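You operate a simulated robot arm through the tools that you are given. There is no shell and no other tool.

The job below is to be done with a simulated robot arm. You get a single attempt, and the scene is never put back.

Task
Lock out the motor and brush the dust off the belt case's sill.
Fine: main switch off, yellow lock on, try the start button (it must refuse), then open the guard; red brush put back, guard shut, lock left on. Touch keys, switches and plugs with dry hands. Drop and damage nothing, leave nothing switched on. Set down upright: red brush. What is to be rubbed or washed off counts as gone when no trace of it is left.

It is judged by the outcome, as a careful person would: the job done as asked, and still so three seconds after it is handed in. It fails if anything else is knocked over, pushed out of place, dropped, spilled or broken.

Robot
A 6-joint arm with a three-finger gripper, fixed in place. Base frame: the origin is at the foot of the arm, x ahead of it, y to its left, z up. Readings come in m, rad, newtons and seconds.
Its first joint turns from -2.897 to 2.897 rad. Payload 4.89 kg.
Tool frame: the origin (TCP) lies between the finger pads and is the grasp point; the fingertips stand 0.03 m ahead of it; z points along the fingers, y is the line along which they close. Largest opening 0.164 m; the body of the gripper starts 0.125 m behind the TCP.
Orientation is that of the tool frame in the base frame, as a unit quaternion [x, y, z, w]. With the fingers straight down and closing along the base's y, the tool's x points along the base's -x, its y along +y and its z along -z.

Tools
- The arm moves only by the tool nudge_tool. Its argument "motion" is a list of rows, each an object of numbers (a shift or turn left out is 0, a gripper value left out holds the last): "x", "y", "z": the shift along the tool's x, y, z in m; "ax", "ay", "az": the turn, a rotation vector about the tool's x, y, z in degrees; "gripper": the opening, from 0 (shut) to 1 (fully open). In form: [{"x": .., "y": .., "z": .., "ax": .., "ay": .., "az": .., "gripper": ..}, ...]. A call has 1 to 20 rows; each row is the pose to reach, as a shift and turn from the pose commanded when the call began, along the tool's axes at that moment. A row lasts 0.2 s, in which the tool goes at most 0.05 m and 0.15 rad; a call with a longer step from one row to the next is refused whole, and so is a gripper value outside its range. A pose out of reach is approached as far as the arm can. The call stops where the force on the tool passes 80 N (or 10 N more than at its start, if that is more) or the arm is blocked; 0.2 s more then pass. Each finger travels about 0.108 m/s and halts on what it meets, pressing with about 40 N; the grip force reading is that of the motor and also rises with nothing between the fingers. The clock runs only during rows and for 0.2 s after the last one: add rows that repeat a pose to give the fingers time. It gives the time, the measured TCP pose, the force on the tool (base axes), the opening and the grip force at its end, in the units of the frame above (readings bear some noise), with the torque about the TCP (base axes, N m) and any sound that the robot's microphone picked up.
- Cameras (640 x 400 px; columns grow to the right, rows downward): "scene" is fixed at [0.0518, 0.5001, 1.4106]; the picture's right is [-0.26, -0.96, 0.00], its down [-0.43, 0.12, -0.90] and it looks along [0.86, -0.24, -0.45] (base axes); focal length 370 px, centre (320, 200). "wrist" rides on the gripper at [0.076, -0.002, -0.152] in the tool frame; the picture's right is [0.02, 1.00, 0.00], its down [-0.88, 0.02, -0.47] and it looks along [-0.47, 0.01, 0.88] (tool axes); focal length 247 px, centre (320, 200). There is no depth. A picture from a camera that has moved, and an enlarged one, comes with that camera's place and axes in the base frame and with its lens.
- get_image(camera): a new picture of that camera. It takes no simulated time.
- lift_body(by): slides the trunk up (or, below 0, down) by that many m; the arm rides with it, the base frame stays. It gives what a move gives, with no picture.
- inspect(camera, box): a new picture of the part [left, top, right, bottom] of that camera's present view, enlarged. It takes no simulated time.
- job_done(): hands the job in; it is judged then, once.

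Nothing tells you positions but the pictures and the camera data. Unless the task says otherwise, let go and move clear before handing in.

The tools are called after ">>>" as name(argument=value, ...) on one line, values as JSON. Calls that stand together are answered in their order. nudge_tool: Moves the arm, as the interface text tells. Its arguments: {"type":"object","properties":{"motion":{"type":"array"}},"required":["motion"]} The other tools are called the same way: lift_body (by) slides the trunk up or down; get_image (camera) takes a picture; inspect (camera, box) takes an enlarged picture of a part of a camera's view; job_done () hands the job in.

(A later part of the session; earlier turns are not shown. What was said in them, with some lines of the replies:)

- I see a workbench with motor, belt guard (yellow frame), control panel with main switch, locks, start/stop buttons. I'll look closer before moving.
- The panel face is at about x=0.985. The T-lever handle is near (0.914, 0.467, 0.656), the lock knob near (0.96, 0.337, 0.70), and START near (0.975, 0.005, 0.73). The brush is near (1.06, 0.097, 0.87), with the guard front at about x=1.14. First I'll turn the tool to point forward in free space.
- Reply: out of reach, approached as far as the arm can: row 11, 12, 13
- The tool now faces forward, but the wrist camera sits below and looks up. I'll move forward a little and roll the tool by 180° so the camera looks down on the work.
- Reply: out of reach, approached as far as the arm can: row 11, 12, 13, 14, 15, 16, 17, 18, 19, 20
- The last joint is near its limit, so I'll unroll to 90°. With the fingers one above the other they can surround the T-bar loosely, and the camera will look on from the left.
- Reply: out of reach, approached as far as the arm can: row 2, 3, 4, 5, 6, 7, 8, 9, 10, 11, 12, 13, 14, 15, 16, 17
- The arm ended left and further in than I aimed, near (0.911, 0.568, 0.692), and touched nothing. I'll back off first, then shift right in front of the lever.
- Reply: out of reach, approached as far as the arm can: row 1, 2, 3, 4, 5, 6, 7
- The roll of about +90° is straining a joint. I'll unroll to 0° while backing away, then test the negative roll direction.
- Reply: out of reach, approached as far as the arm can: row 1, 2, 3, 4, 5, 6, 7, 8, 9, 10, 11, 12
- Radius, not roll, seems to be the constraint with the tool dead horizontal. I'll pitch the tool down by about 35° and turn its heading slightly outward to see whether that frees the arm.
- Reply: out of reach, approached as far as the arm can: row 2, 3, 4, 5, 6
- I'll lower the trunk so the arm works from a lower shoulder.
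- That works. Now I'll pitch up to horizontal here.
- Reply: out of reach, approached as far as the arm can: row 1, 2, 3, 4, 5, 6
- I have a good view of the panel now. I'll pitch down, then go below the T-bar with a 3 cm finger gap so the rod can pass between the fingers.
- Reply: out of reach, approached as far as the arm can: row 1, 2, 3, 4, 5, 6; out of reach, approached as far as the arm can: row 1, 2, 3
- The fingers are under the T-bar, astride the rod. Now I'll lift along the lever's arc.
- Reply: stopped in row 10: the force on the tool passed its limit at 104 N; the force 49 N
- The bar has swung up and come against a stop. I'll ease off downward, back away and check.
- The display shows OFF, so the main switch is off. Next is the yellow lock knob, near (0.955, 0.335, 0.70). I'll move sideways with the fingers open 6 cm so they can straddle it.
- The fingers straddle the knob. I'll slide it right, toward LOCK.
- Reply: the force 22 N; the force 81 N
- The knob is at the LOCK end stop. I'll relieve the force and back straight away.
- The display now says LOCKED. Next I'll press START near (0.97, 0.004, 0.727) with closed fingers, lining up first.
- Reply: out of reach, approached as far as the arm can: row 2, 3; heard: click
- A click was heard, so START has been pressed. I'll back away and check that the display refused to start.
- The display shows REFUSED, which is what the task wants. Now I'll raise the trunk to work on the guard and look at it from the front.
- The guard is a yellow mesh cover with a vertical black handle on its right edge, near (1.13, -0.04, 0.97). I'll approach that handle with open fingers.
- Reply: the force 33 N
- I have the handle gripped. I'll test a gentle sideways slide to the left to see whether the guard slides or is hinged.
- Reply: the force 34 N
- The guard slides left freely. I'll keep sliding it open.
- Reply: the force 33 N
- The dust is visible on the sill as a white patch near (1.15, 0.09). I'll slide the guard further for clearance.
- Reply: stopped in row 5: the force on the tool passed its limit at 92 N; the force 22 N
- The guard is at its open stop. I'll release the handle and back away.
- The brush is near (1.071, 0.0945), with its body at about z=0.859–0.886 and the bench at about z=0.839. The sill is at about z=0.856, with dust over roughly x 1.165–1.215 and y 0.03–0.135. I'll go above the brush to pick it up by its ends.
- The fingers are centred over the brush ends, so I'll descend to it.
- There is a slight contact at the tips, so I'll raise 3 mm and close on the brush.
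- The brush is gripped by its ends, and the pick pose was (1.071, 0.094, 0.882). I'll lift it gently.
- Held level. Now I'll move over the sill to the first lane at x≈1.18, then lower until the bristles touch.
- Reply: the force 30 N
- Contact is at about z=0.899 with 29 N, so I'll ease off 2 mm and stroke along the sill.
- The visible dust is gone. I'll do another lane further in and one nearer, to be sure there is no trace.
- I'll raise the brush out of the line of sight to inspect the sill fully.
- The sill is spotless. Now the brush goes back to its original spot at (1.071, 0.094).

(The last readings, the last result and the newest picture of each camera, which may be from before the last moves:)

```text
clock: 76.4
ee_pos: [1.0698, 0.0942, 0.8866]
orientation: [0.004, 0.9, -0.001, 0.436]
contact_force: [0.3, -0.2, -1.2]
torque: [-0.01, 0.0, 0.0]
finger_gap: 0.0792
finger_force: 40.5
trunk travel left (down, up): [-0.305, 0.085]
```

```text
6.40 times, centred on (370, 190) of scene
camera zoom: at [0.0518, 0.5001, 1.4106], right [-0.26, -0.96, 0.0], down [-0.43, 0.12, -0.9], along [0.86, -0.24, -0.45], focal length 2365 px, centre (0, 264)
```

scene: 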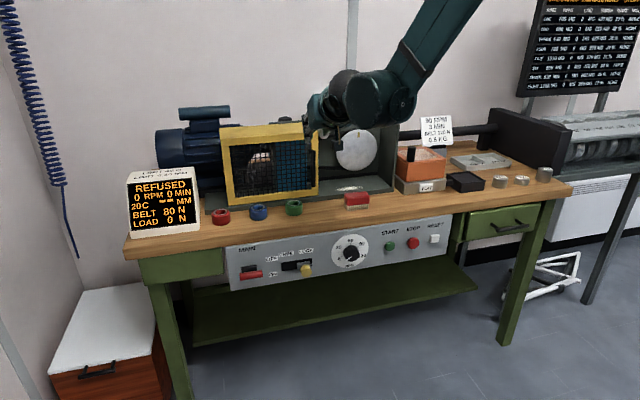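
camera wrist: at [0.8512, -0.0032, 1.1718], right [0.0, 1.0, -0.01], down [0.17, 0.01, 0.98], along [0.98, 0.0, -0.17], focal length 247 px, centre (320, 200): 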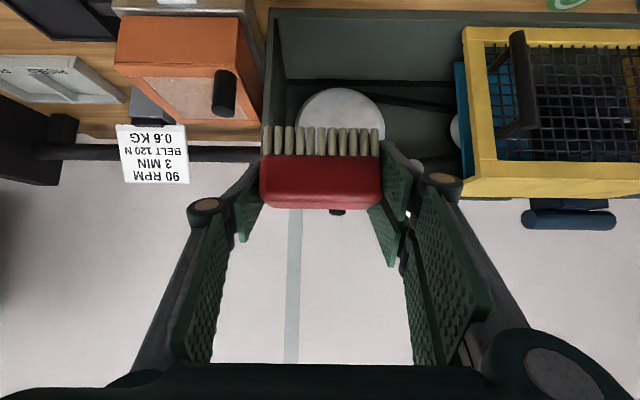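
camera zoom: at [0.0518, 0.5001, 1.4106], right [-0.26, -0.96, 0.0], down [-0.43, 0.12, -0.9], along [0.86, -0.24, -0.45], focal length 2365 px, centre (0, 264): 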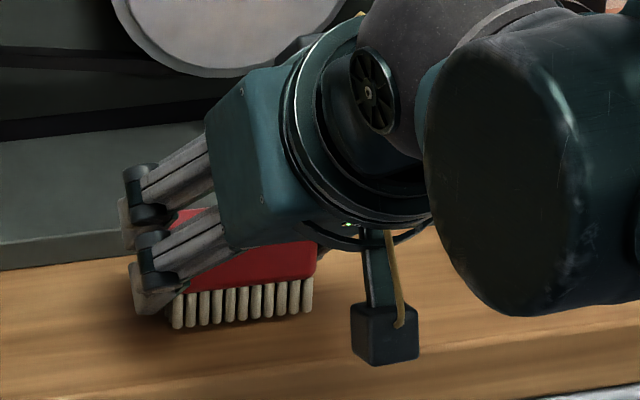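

>>> nudge_tool(motion=[{"x": 0.0014, "z": 0.0012}, {"x": 0.0028, "z": 0.0024}, {"x": 0.0036, "z": 0.003}, {"x": 0.0036, "z": 0.003}])

```text
clock: 77.4
ee_pos: [1.0689, 0.0936, 0.8813]
orientation: [0.004, 0.9, 0.0, 0.436]
contact_force: [-0.3, -0.4, -0.5]
torque: [0.0, -0.02, 0.01]
finger_gap: 0.0792
finger_force: 40.1
trunk travel left (down, up): [-0.305, 0.085]
```

>>> nudge_tool(motion=[{"x": 0.0008, "z": 0.0006}, {"x": 0.0016, "z": 0.0012}, {"x": 0.0016, "z": 0.0012}])

```text
clock: 78.2
ee_pos: [1.0694, 0.0946, 0.8813]
orientation: [0.004, 0.899, 0.0, 0.437]
contact_force: [7.3, -2.6, 19.1]
torque: [0.74, -0.32, -0.24]
finger_gap: 0.0792
finger_force: 40.5
trunk travel left (down, up): [-0.305, 0.085]
```

In contact with the bench. I'll ease off 1 mm and release.

>>> nudge_tool(motion=[{"x": -0.001, "z": -0.0008}, {"x": -0.001, "z": -0.0008, "gripper": 0.56}, {"x": -0.001, "z": -0.0008, "gripper": 0.65}, {"x": -0.003, "z": -0.0025, "gripper": 0.65}])

>>> inspect(camera="wrist", box=[200, 100, 440, 250])

```text
clock: 79.2
ee_pos: [1.071, 0.0953, 0.8835]
orientation: [0.004, 0.9, -0.001, 0.436]
contact_force: [0.6, 0.0, -1.2]
torque: [-0.01, -0.02, -0.03]
finger_gap: 0.1065
finger_force: 0.0
trunk travel left (down, up): [-0.305, 0.085]
```

```text
2.67 times, centred on (320, 175) of wrist
camera zoom: at [0.9029, 0.0937, 0.9183], right [-0.01, 1.0, -0.01], down [0.18, 0.02, 0.98], along [0.98, 0.0, -0.18], focal length 659 px, centre (320, 267)
```

zoom: 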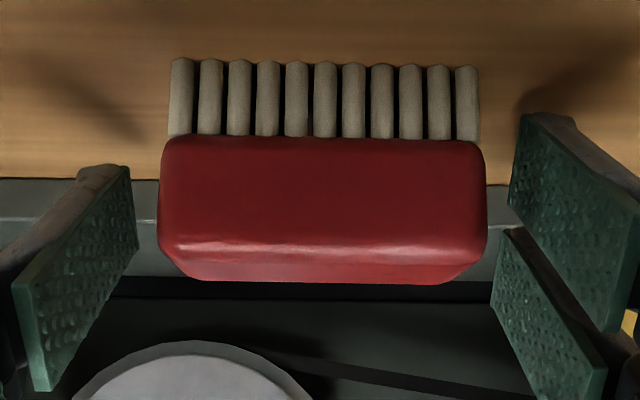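

Released and standing. I'll lift straight up and check.

>>> nudge_tool(motion=[{"x": -0.016, "z": -0.0125}, {"x": -0.032, "z": -0.025}, {"x": -0.063, "z": -0.05}, {"x": -0.09, "z": -0.09}, {"x": -0.09, "z": -0.12}, {"x": -0.09, "z": -0.12}])

>>> get_image(camera="wrist")

>>> inspect(camera="scene", box=[200, 110, 440, 230])

```text
clock: 80.6
ee_pos: [1.0283, 0.0939, 1.0305]
orientation: [0.004, 0.9, -0.001, 0.436]
contact_force: [-0.1, 0.0, 0.9]
torque: [0.01, -0.02, 0.03]
finger_gap: 0.1066
finger_force: 0.1
trunk travel left (down, up): [-0.305, 0.085]
```

```text
taken
camera wrist: at [0.862, 0.0931, 1.0641], right [-0.01, 1.0, -0.01], down [0.17, 0.02, 0.98], along [0.98, 0.0, -0.17], focal length 247 px, centre (320, 200)
```

wrist: 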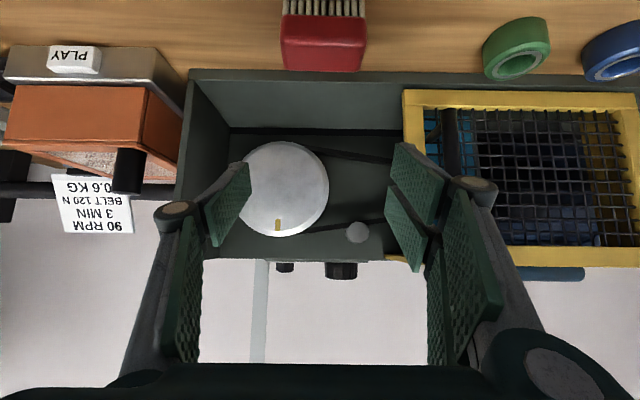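

```text
2.67 times, centred on (320, 170) of scene
camera zoom: at [0.0518, 0.5001, 1.4106], right [-0.26, -0.96, 0.0], down [-0.43, 0.12, -0.9], along [0.86, -0.24, -0.45], focal length 986 px, centre (320, 280)
```

zoom: 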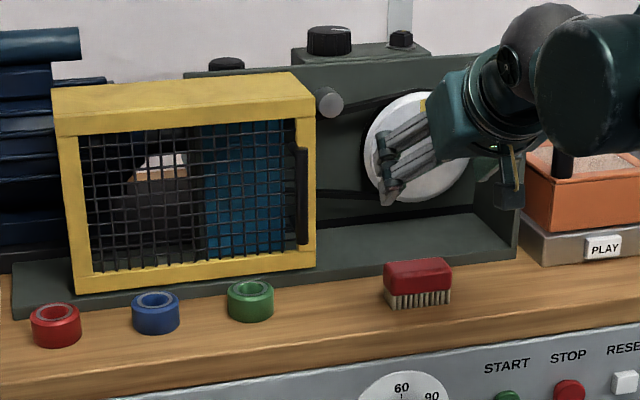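

The brush is back upright. Next I'll move to the guard handle, now at y≈0.232, to close the guard.

>>> nudge_tool(motion=[{"y": 0.035, "gripper": 0.3}, {"y": 0.07}, {"y": 0.105, "x": 0.01, "z": 0.01, "ay": -2}, {"y": 0.138, "x": 0.025, "z": 0.02, "ay": -5}, {"y": 0.138, "x": 0.0345, "z": 0.0298, "ay": -8}, {"y": 0.138, "x": 0.0345, "z": 0.0298, "ay": -8}])

>>> get_image(camera="wrist")

```text
clock: 82.0
ee_pos: [1.0336, 0.2337, 0.9826]
orientation: [0.004, 0.867, -0.001, 0.498]
contact_force: [0.6, -0.1, -0.6]
torque: [-0.09, -0.05, -0.07]
finger_gap: 0.0493
finger_force: 0.1
trunk travel left (down, up): [-0.305, 0.085]
```

```text
taken
camera wrist: at [0.8636, 0.2336, 0.9933], right [0.0, 1.0, -0.02], down [0.04, 0.02, 1.0], along [1.0, 0.0, -0.04], focal length 247 px, centre (320, 200)
```

wrist: 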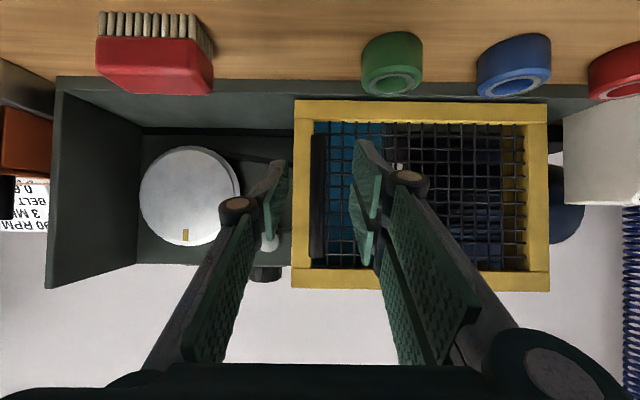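

>>> nudge_tool(motion=[{"x": -0.011, "y": -0.002, "z": 0.0235}, {"x": -0.022, "y": -0.002, "z": 0.047}, {"x": -0.0335, "y": -0.002, "z": 0.0707}, {"x": -0.0335, "y": -0.002, "z": 0.0707}, {"x": -0.0335, "y": -0.002, "z": 0.0707, "gripper": 0}, {"x": -0.0335, "y": -0.002, "z": 0.0707}, {"x": -0.0335, "y": -0.002, "z": 0.0707}])

>>> get_image(camera="wrist")

```text
clock: 83.6
ee_pos: [1.1135, 0.2305, 0.9764]
orientation: [0.004, 0.867, -0.001, 0.498]
contact_force: [11.9, 0.7, -1.3]
torque: [0.65, -0.19, -0.06]
finger_gap: 0.0141
finger_force: 44.6
trunk travel left (down, up): [-0.305, 0.085]
```

```text
taken
camera wrist: at [0.942, 0.2295, 0.9879], right [0.0, 1.0, -0.02], down [0.04, 0.02, 1.0], along [1.0, 0.0, -0.04], focal length 247 px, centre (320, 200)
```

wrist: 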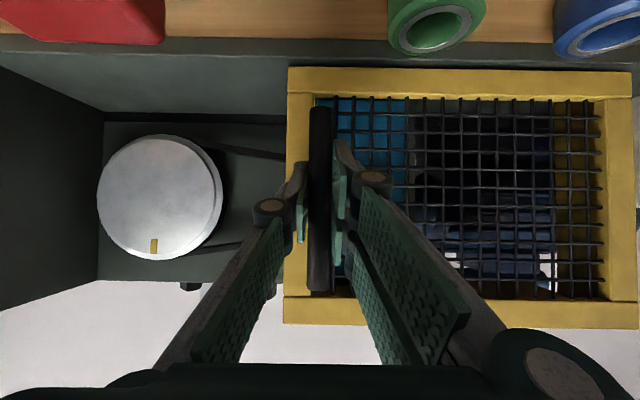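

Gripped. I'll slide the guard shut to the right, slowing near the end.

>>> nudge_tool(motion=[{"y": -0.015}, {"y": -0.035}, {"y": -0.055}, {"y": -0.075}, {"y": -0.095}, {"y": -0.115}, {"y": -0.135}, {"y": -0.155}, {"y": -0.175}, {"y": -0.195}, {"y": -0.215}, {"y": -0.23}, {"y": -0.242}, {"y": -0.25}])

>>> get_image(camera="wrist")

```text
clock: 86.6
ee_pos: [1.1098, -0.0185, 0.9764]
orientation: [0.004, 0.868, -0.001, 0.496]
contact_force: [32.4, -1.1, 5.4]
torque: [0.7, -0.64, 0.03]
finger_gap: 0.0142
finger_force: 45.4
trunk travel left (down, up): [-0.305, 0.085]
```

```text
taken
camera wrist: at [0.9405, -0.0196, 0.9877], right [0.0, 1.0, -0.02], down [0.04, 0.02, 1.0], along [1.0, 0.0, -0.04], focal length 247 px, centre (320, 200)
```

wrist: 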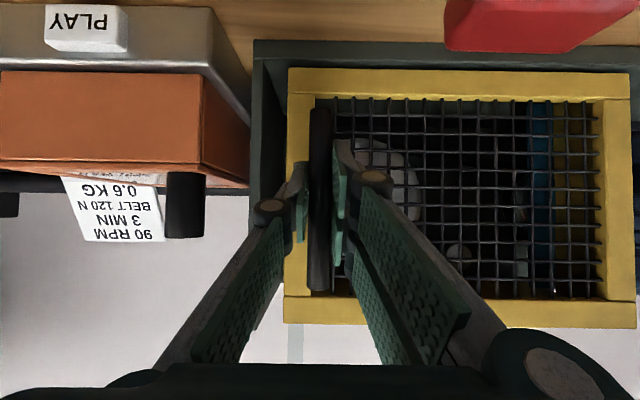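

>>> nudge_tool(motion=[{"x": -0.0015, "z": 0.0026, "y": -0.006}, {"x": -0.0015, "z": 0.0026, "y": -0.012}, {"x": -0.0015, "z": 0.0026, "y": -0.017}, {"x": -0.0015, "z": 0.0026, "y": -0.021}, {"x": -0.0015, "z": 0.0026, "y": -0.023}])

>>> get_image(camera="wrist")

```text
clock: 87.8
ee_pos: [1.1125, -0.0381, 0.9767]
orientation: [0.002, 0.868, 0.001, 0.496]
contact_force: [-35.4, 45.1, -11.6]
torque: [1.36, 0.8, 0.05]
finger_gap: 0.0142
finger_force: 44.9
trunk travel left (down, up): [-0.305, 0.085]
```

```text
taken
camera wrist: at [0.9412, -0.0391, 0.988], right [-0.01, 1.0, -0.02], down [0.04, 0.02, 1.0], along [1.0, 0.01, -0.04], focal length 247 px, centre (320, 200)
```

wrist: 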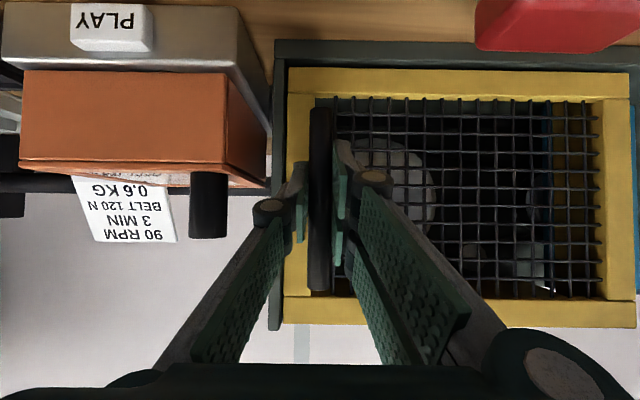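

The guard is against its closed stop. I'll release the handle and back off.

>>> nudge_tool(motion=[{"gripper": 0.3}, {"gripper": 0.3, "y": 0.002}, {"gripper": 0.3, "y": 0.002}, {"x": 0.004, "y": 0.003, "z": -0.03}, {"x": 0.0, "y": 0.003, "z": -0.07}, {"x": -0.02, "y": 0.003, "z": -0.11}, {"x": -0.04, "y": 0.003, "z": -0.15}, {"x": -0.06, "y": 0.003, "z": -0.19}, {"x": -0.06, "y": 0.003, "z": -0.23}, {"x": -0.06, "y": 0.003, "z": -0.23}])

>>> get_image(camera="scene")

>>> get_image(camera="wrist")

>>> inspect(camera="scene", box=[240, 90, 420, 220])

>>> inspect(camera="scene", box=[110, 150, 350, 300])

```text
clock: 90.0
ee_pos: [0.942, -0.0392, 1.1432]
orientation: [0.004, 0.867, -0.002, 0.498]
contact_force: [-1.6, -0.1, 0.5]
torque: [0.01, 0.0, 0.01]
finger_gap: 0.0492
finger_force: 0.0
trunk travel left (down, up): [-0.305, 0.085]
```

```text
taken
```

scene: 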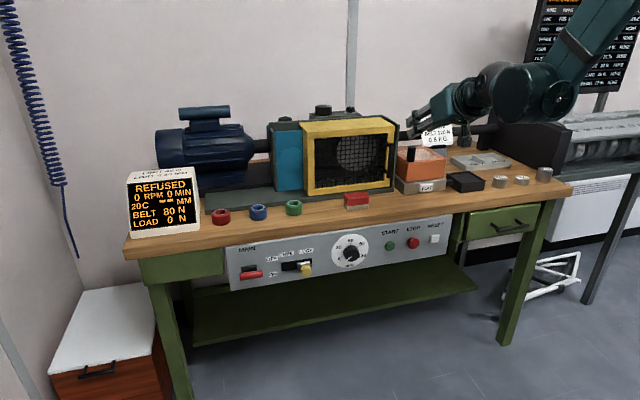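

```text
taken
camera wrist: at [0.7705, -0.0406, 1.154], right [0.0, 1.0, -0.02], down [0.04, 0.02, 1.0], along [1.0, 0.0, -0.04], focal length 247 px, centre (320, 200)
```

wrist: 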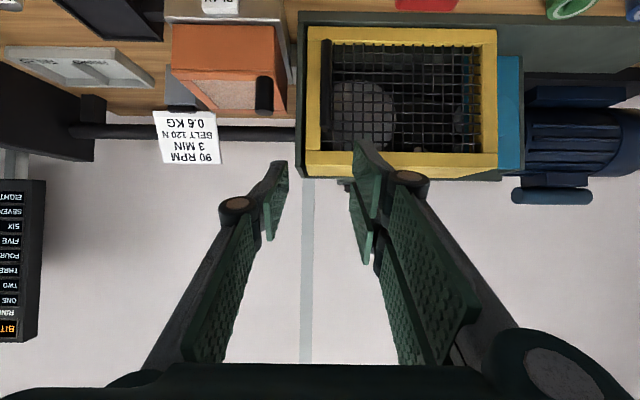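

```text
3.08 times, centred on (330, 155) of scene
camera zoom: at [0.0518, 0.5001, 1.4106], right [-0.26, -0.96, 0.0], down [-0.43, 0.12, -0.9], along [0.86, -0.24, -0.45], focal length 1137 px, centre (289, 338)
```

zoom: 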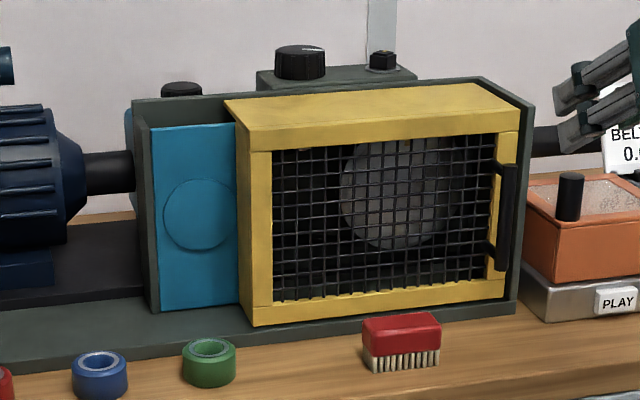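

```text
2.67 times, centred on (230, 225) of scene
camera zoom: at [0.0518, 0.5001, 1.4106], right [-0.26, -0.96, 0.0], down [-0.43, 0.12, -0.9], along [0.86, -0.24, -0.45], focal length 986 px, centre (560, 133)
```

zoom: 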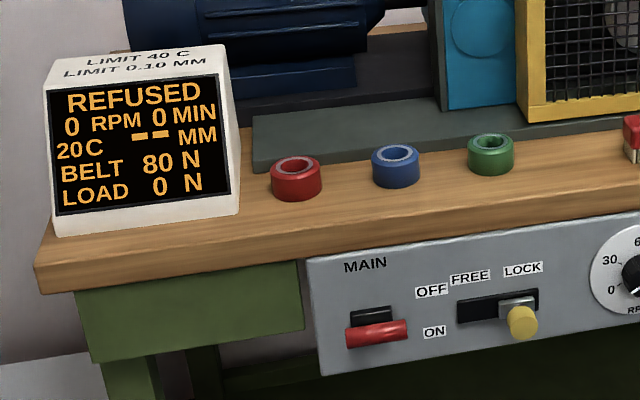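

The guard looks about 3 mm short of its original closed position, so it may have sprung back a little. I'll press the handle gently to the right with closed fingers to seat it fully.

>>> nudge_tool(motion=[{"x": 0.018, "y": 0.01, "z": 0.031, "gripper": 0}, {"x": 0.037, "y": 0.02, "z": 0.062}, {"x": 0.055, "y": 0.03, "z": 0.093}, {"x": 0.074, "y": 0.039, "z": 0.124}, {"x": 0.0922, "y": 0.039, "z": 0.1555}, {"x": 0.0922, "y": 0.039, "z": 0.1555}])

>>> get_image(camera="wrist")

```text
clock: 91.4
ee_pos: [1.0331, -0.0004, 0.9835]
orientation: [0.005, 0.868, -0.002, 0.497]
contact_force: [0.3, 0.3, -1.0]
torque: [-0.04, -0.01, -0.02]
finger_gap: 0.0002
finger_force: 39.8
trunk travel left (down, up): [-0.305, 0.085]
```

```text
taken
camera wrist: at [0.8636, -0.0002, 0.995], right [0.0, 1.0, -0.02], down [0.04, 0.02, 1.0], along [1.0, 0.0, -0.04], focal length 247 px, centre (320, 200)
```

wrist: 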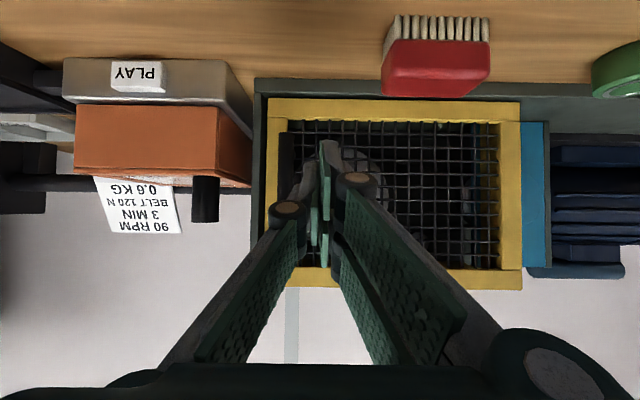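

>>> nudge_tool(motion=[{"x": -0.0094, "z": 0.0215}, {"x": -0.0188, "z": 0.043}, {"x": -0.0282, "z": 0.0645}, {"x": -0.0282, "y": -0.008, "z": 0.0645}, {"x": -0.0282, "y": -0.014, "z": 0.0645}, {"x": -0.0282, "y": -0.017, "z": 0.0645}])

>>> get_image(camera="wrist")

```text
clock: 92.8
ee_pos: [1.1023, -0.0166, 0.9777]
orientation: [0.004, 0.867, -0.001, 0.498]
contact_force: [-4.8, 12.1, -0.7]
torque: [-0.01, -0.02, -0.03]
finger_gap: 0.0
finger_force: 39.4
trunk travel left (down, up): [-0.305, 0.085]
```

```text
taken
camera wrist: at [0.9315, -0.0168, 0.9888], right [0.0, 1.0, -0.02], down [0.04, 0.02, 1.0], along [1.0, 0.0, -0.04], focal length 247 px, centre (320, 200)
```

wrist: 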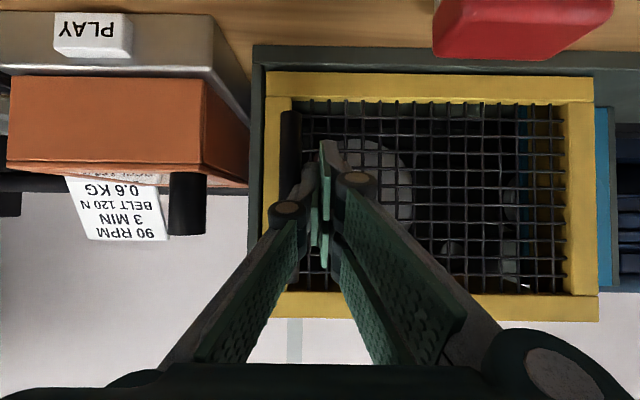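

>>> nudge_tool(motion=[{"y": -0.002}, {"y": -0.003}, {"y": -0.003}])

>>> inspect(camera="scene", box=[240, 90, 420, 220])

```text
clock: 93.6
ee_pos: [1.1011, -0.0189, 0.978]
orientation: [0.003, 0.868, -0.001, 0.497]
contact_force: [-21.0, 42.9, -6.7]
torque: [0.03, -0.05, -0.25]
finger_gap: 0.0
finger_force: 40.0
trunk travel left (down, up): [-0.305, 0.085]
```

```text
3.08 times, centred on (330, 155) of scene
camera zoom: at [0.0518, 0.5001, 1.4106], right [-0.26, -0.96, 0.0], down [-0.43, 0.12, -0.9], along [0.86, -0.24, -0.45], focal length 1137 px, centre (289, 338)
```

zoom: 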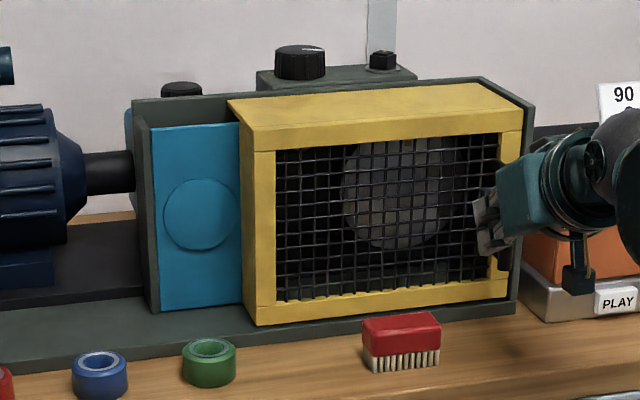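

Now it matches the original closed position. I'll ease off sideways and see whether it stays.

>>> nudge_tool(motion=[{"y": 0.002}, {"y": 0.004}, {"y": 0.008}, {"y": 0.014}, {"y": 0.014}])

>>> inspect(camera="scene", box=[240, 90, 420, 220])

```text
clock: 94.8
ee_pos: [1.1039, -0.0072, 0.979]
orientation: [0.005, 0.867, -0.002, 0.498]
contact_force: [-0.3, 0.1, 0.6]
torque: [-0.02, 0.02, -0.02]
finger_gap: 0.0001
finger_force: 40.2
trunk travel left (down, up): [-0.305, 0.085]
```

```text
3.08 times, centred on (330, 155) of scene
camera zoom: at [0.0518, 0.5001, 1.4106], right [-0.26, -0.96, 0.0], down [-0.43, 0.12, -0.9], along [0.86, -0.24, -0.45], focal length 1137 px, centre (289, 338)
```

zoom: 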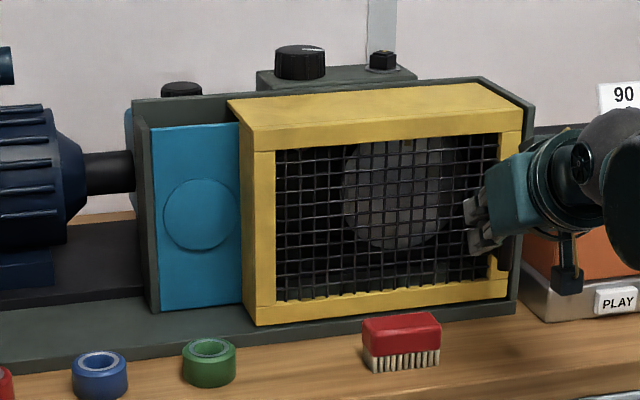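

It stays shut, exactly as it was at the start. I'll back away clear.

>>> nudge_tool(motion=[{"z": -0.03}, {"z": -0.07}, {"x": -0.01, "z": -0.11}, {"x": -0.02, "z": -0.15}, {"x": -0.03, "z": -0.19}, {"x": -0.03, "z": -0.23}, {"x": -0.03, "z": -0.23}])

>>> get_image(camera="scene")

>>> inspect(camera="scene", box=[240, 90, 420, 220])

>>> inspect(camera="scene", box=[110, 150, 450, 300])

```text
clock: 96.4
ee_pos: [0.9193, -0.0063, 1.1207]
orientation: [0.003, 0.867, 0.001, 0.498]
contact_force: [-1.1, 0.4, 1.4]
torque: [0.0, 0.03, -0.04]
finger_gap: 0.0001
finger_force: 40.1
trunk travel left (down, up): [-0.305, 0.085]
```

```text
taken
```

scene: 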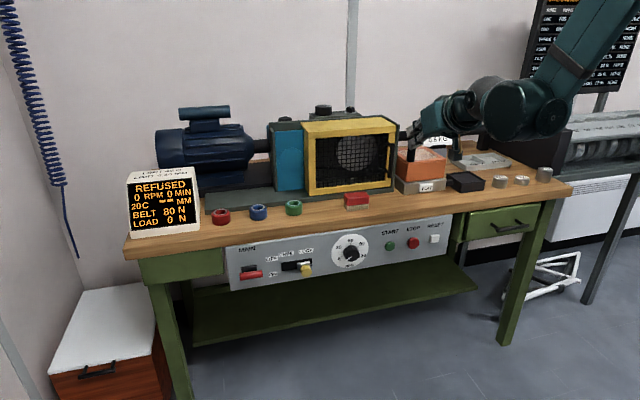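

```text
3.08 times, centred on (330, 155) of scene
camera zoom: at [0.0518, 0.5001, 1.4106], right [-0.26, -0.96, 0.0], down [-0.43, 0.12, -0.9], along [0.86, -0.24, -0.45], focal length 1137 px, centre (289, 338)
```

zoom: 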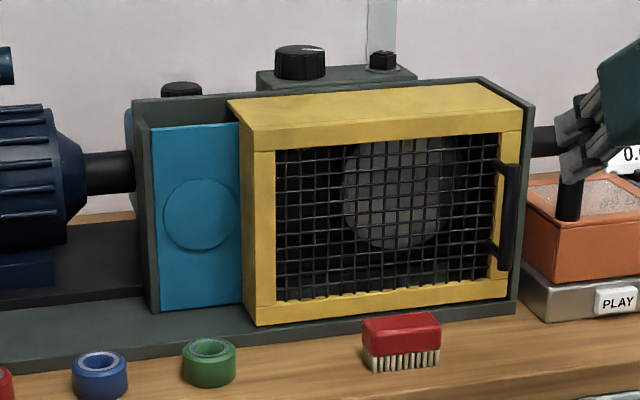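

```text
1.88 times, centred on (280, 225) of scene
camera zoom: at [0.0518, 0.5001, 1.4106], right [-0.26, -0.96, 0.0], down [-0.43, 0.12, -0.9], along [0.86, -0.24, -0.45], focal length 696 px, centre (395, 153)
```

zoom: 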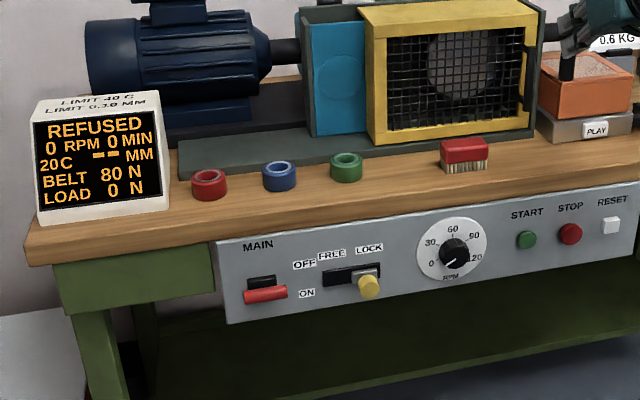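

The main switch is off, the yellow lock is at LOCK, and the start attempt was refused. The sill is brushed clean, the brush stands back in its place, the guard is shut, and the arm is clear. I'm handing the job in.

>>> job_done()

```text
The job is handed in.
```

The motor is locked out, the dust is off the belt case's sill, and the job is handed in.

- **Lockout:** The main switch is off and the yellow lock is at LOCK, where I left it. I pressed START before opening the guard and the display showed REFUSED.
- **Sill:** I brushed it in three lanes. Close-ups from both cameras showed no trace of dust.
- **Brush:** It stands upright where it was at the start.
- **Guard:** After I first shut it and let go, it sat about 3 mm short of closed. I pressed it home with the handle, and it stayed put after I let go.

Nothing was knocked over or dropped, and the arm ended clear of the bench.
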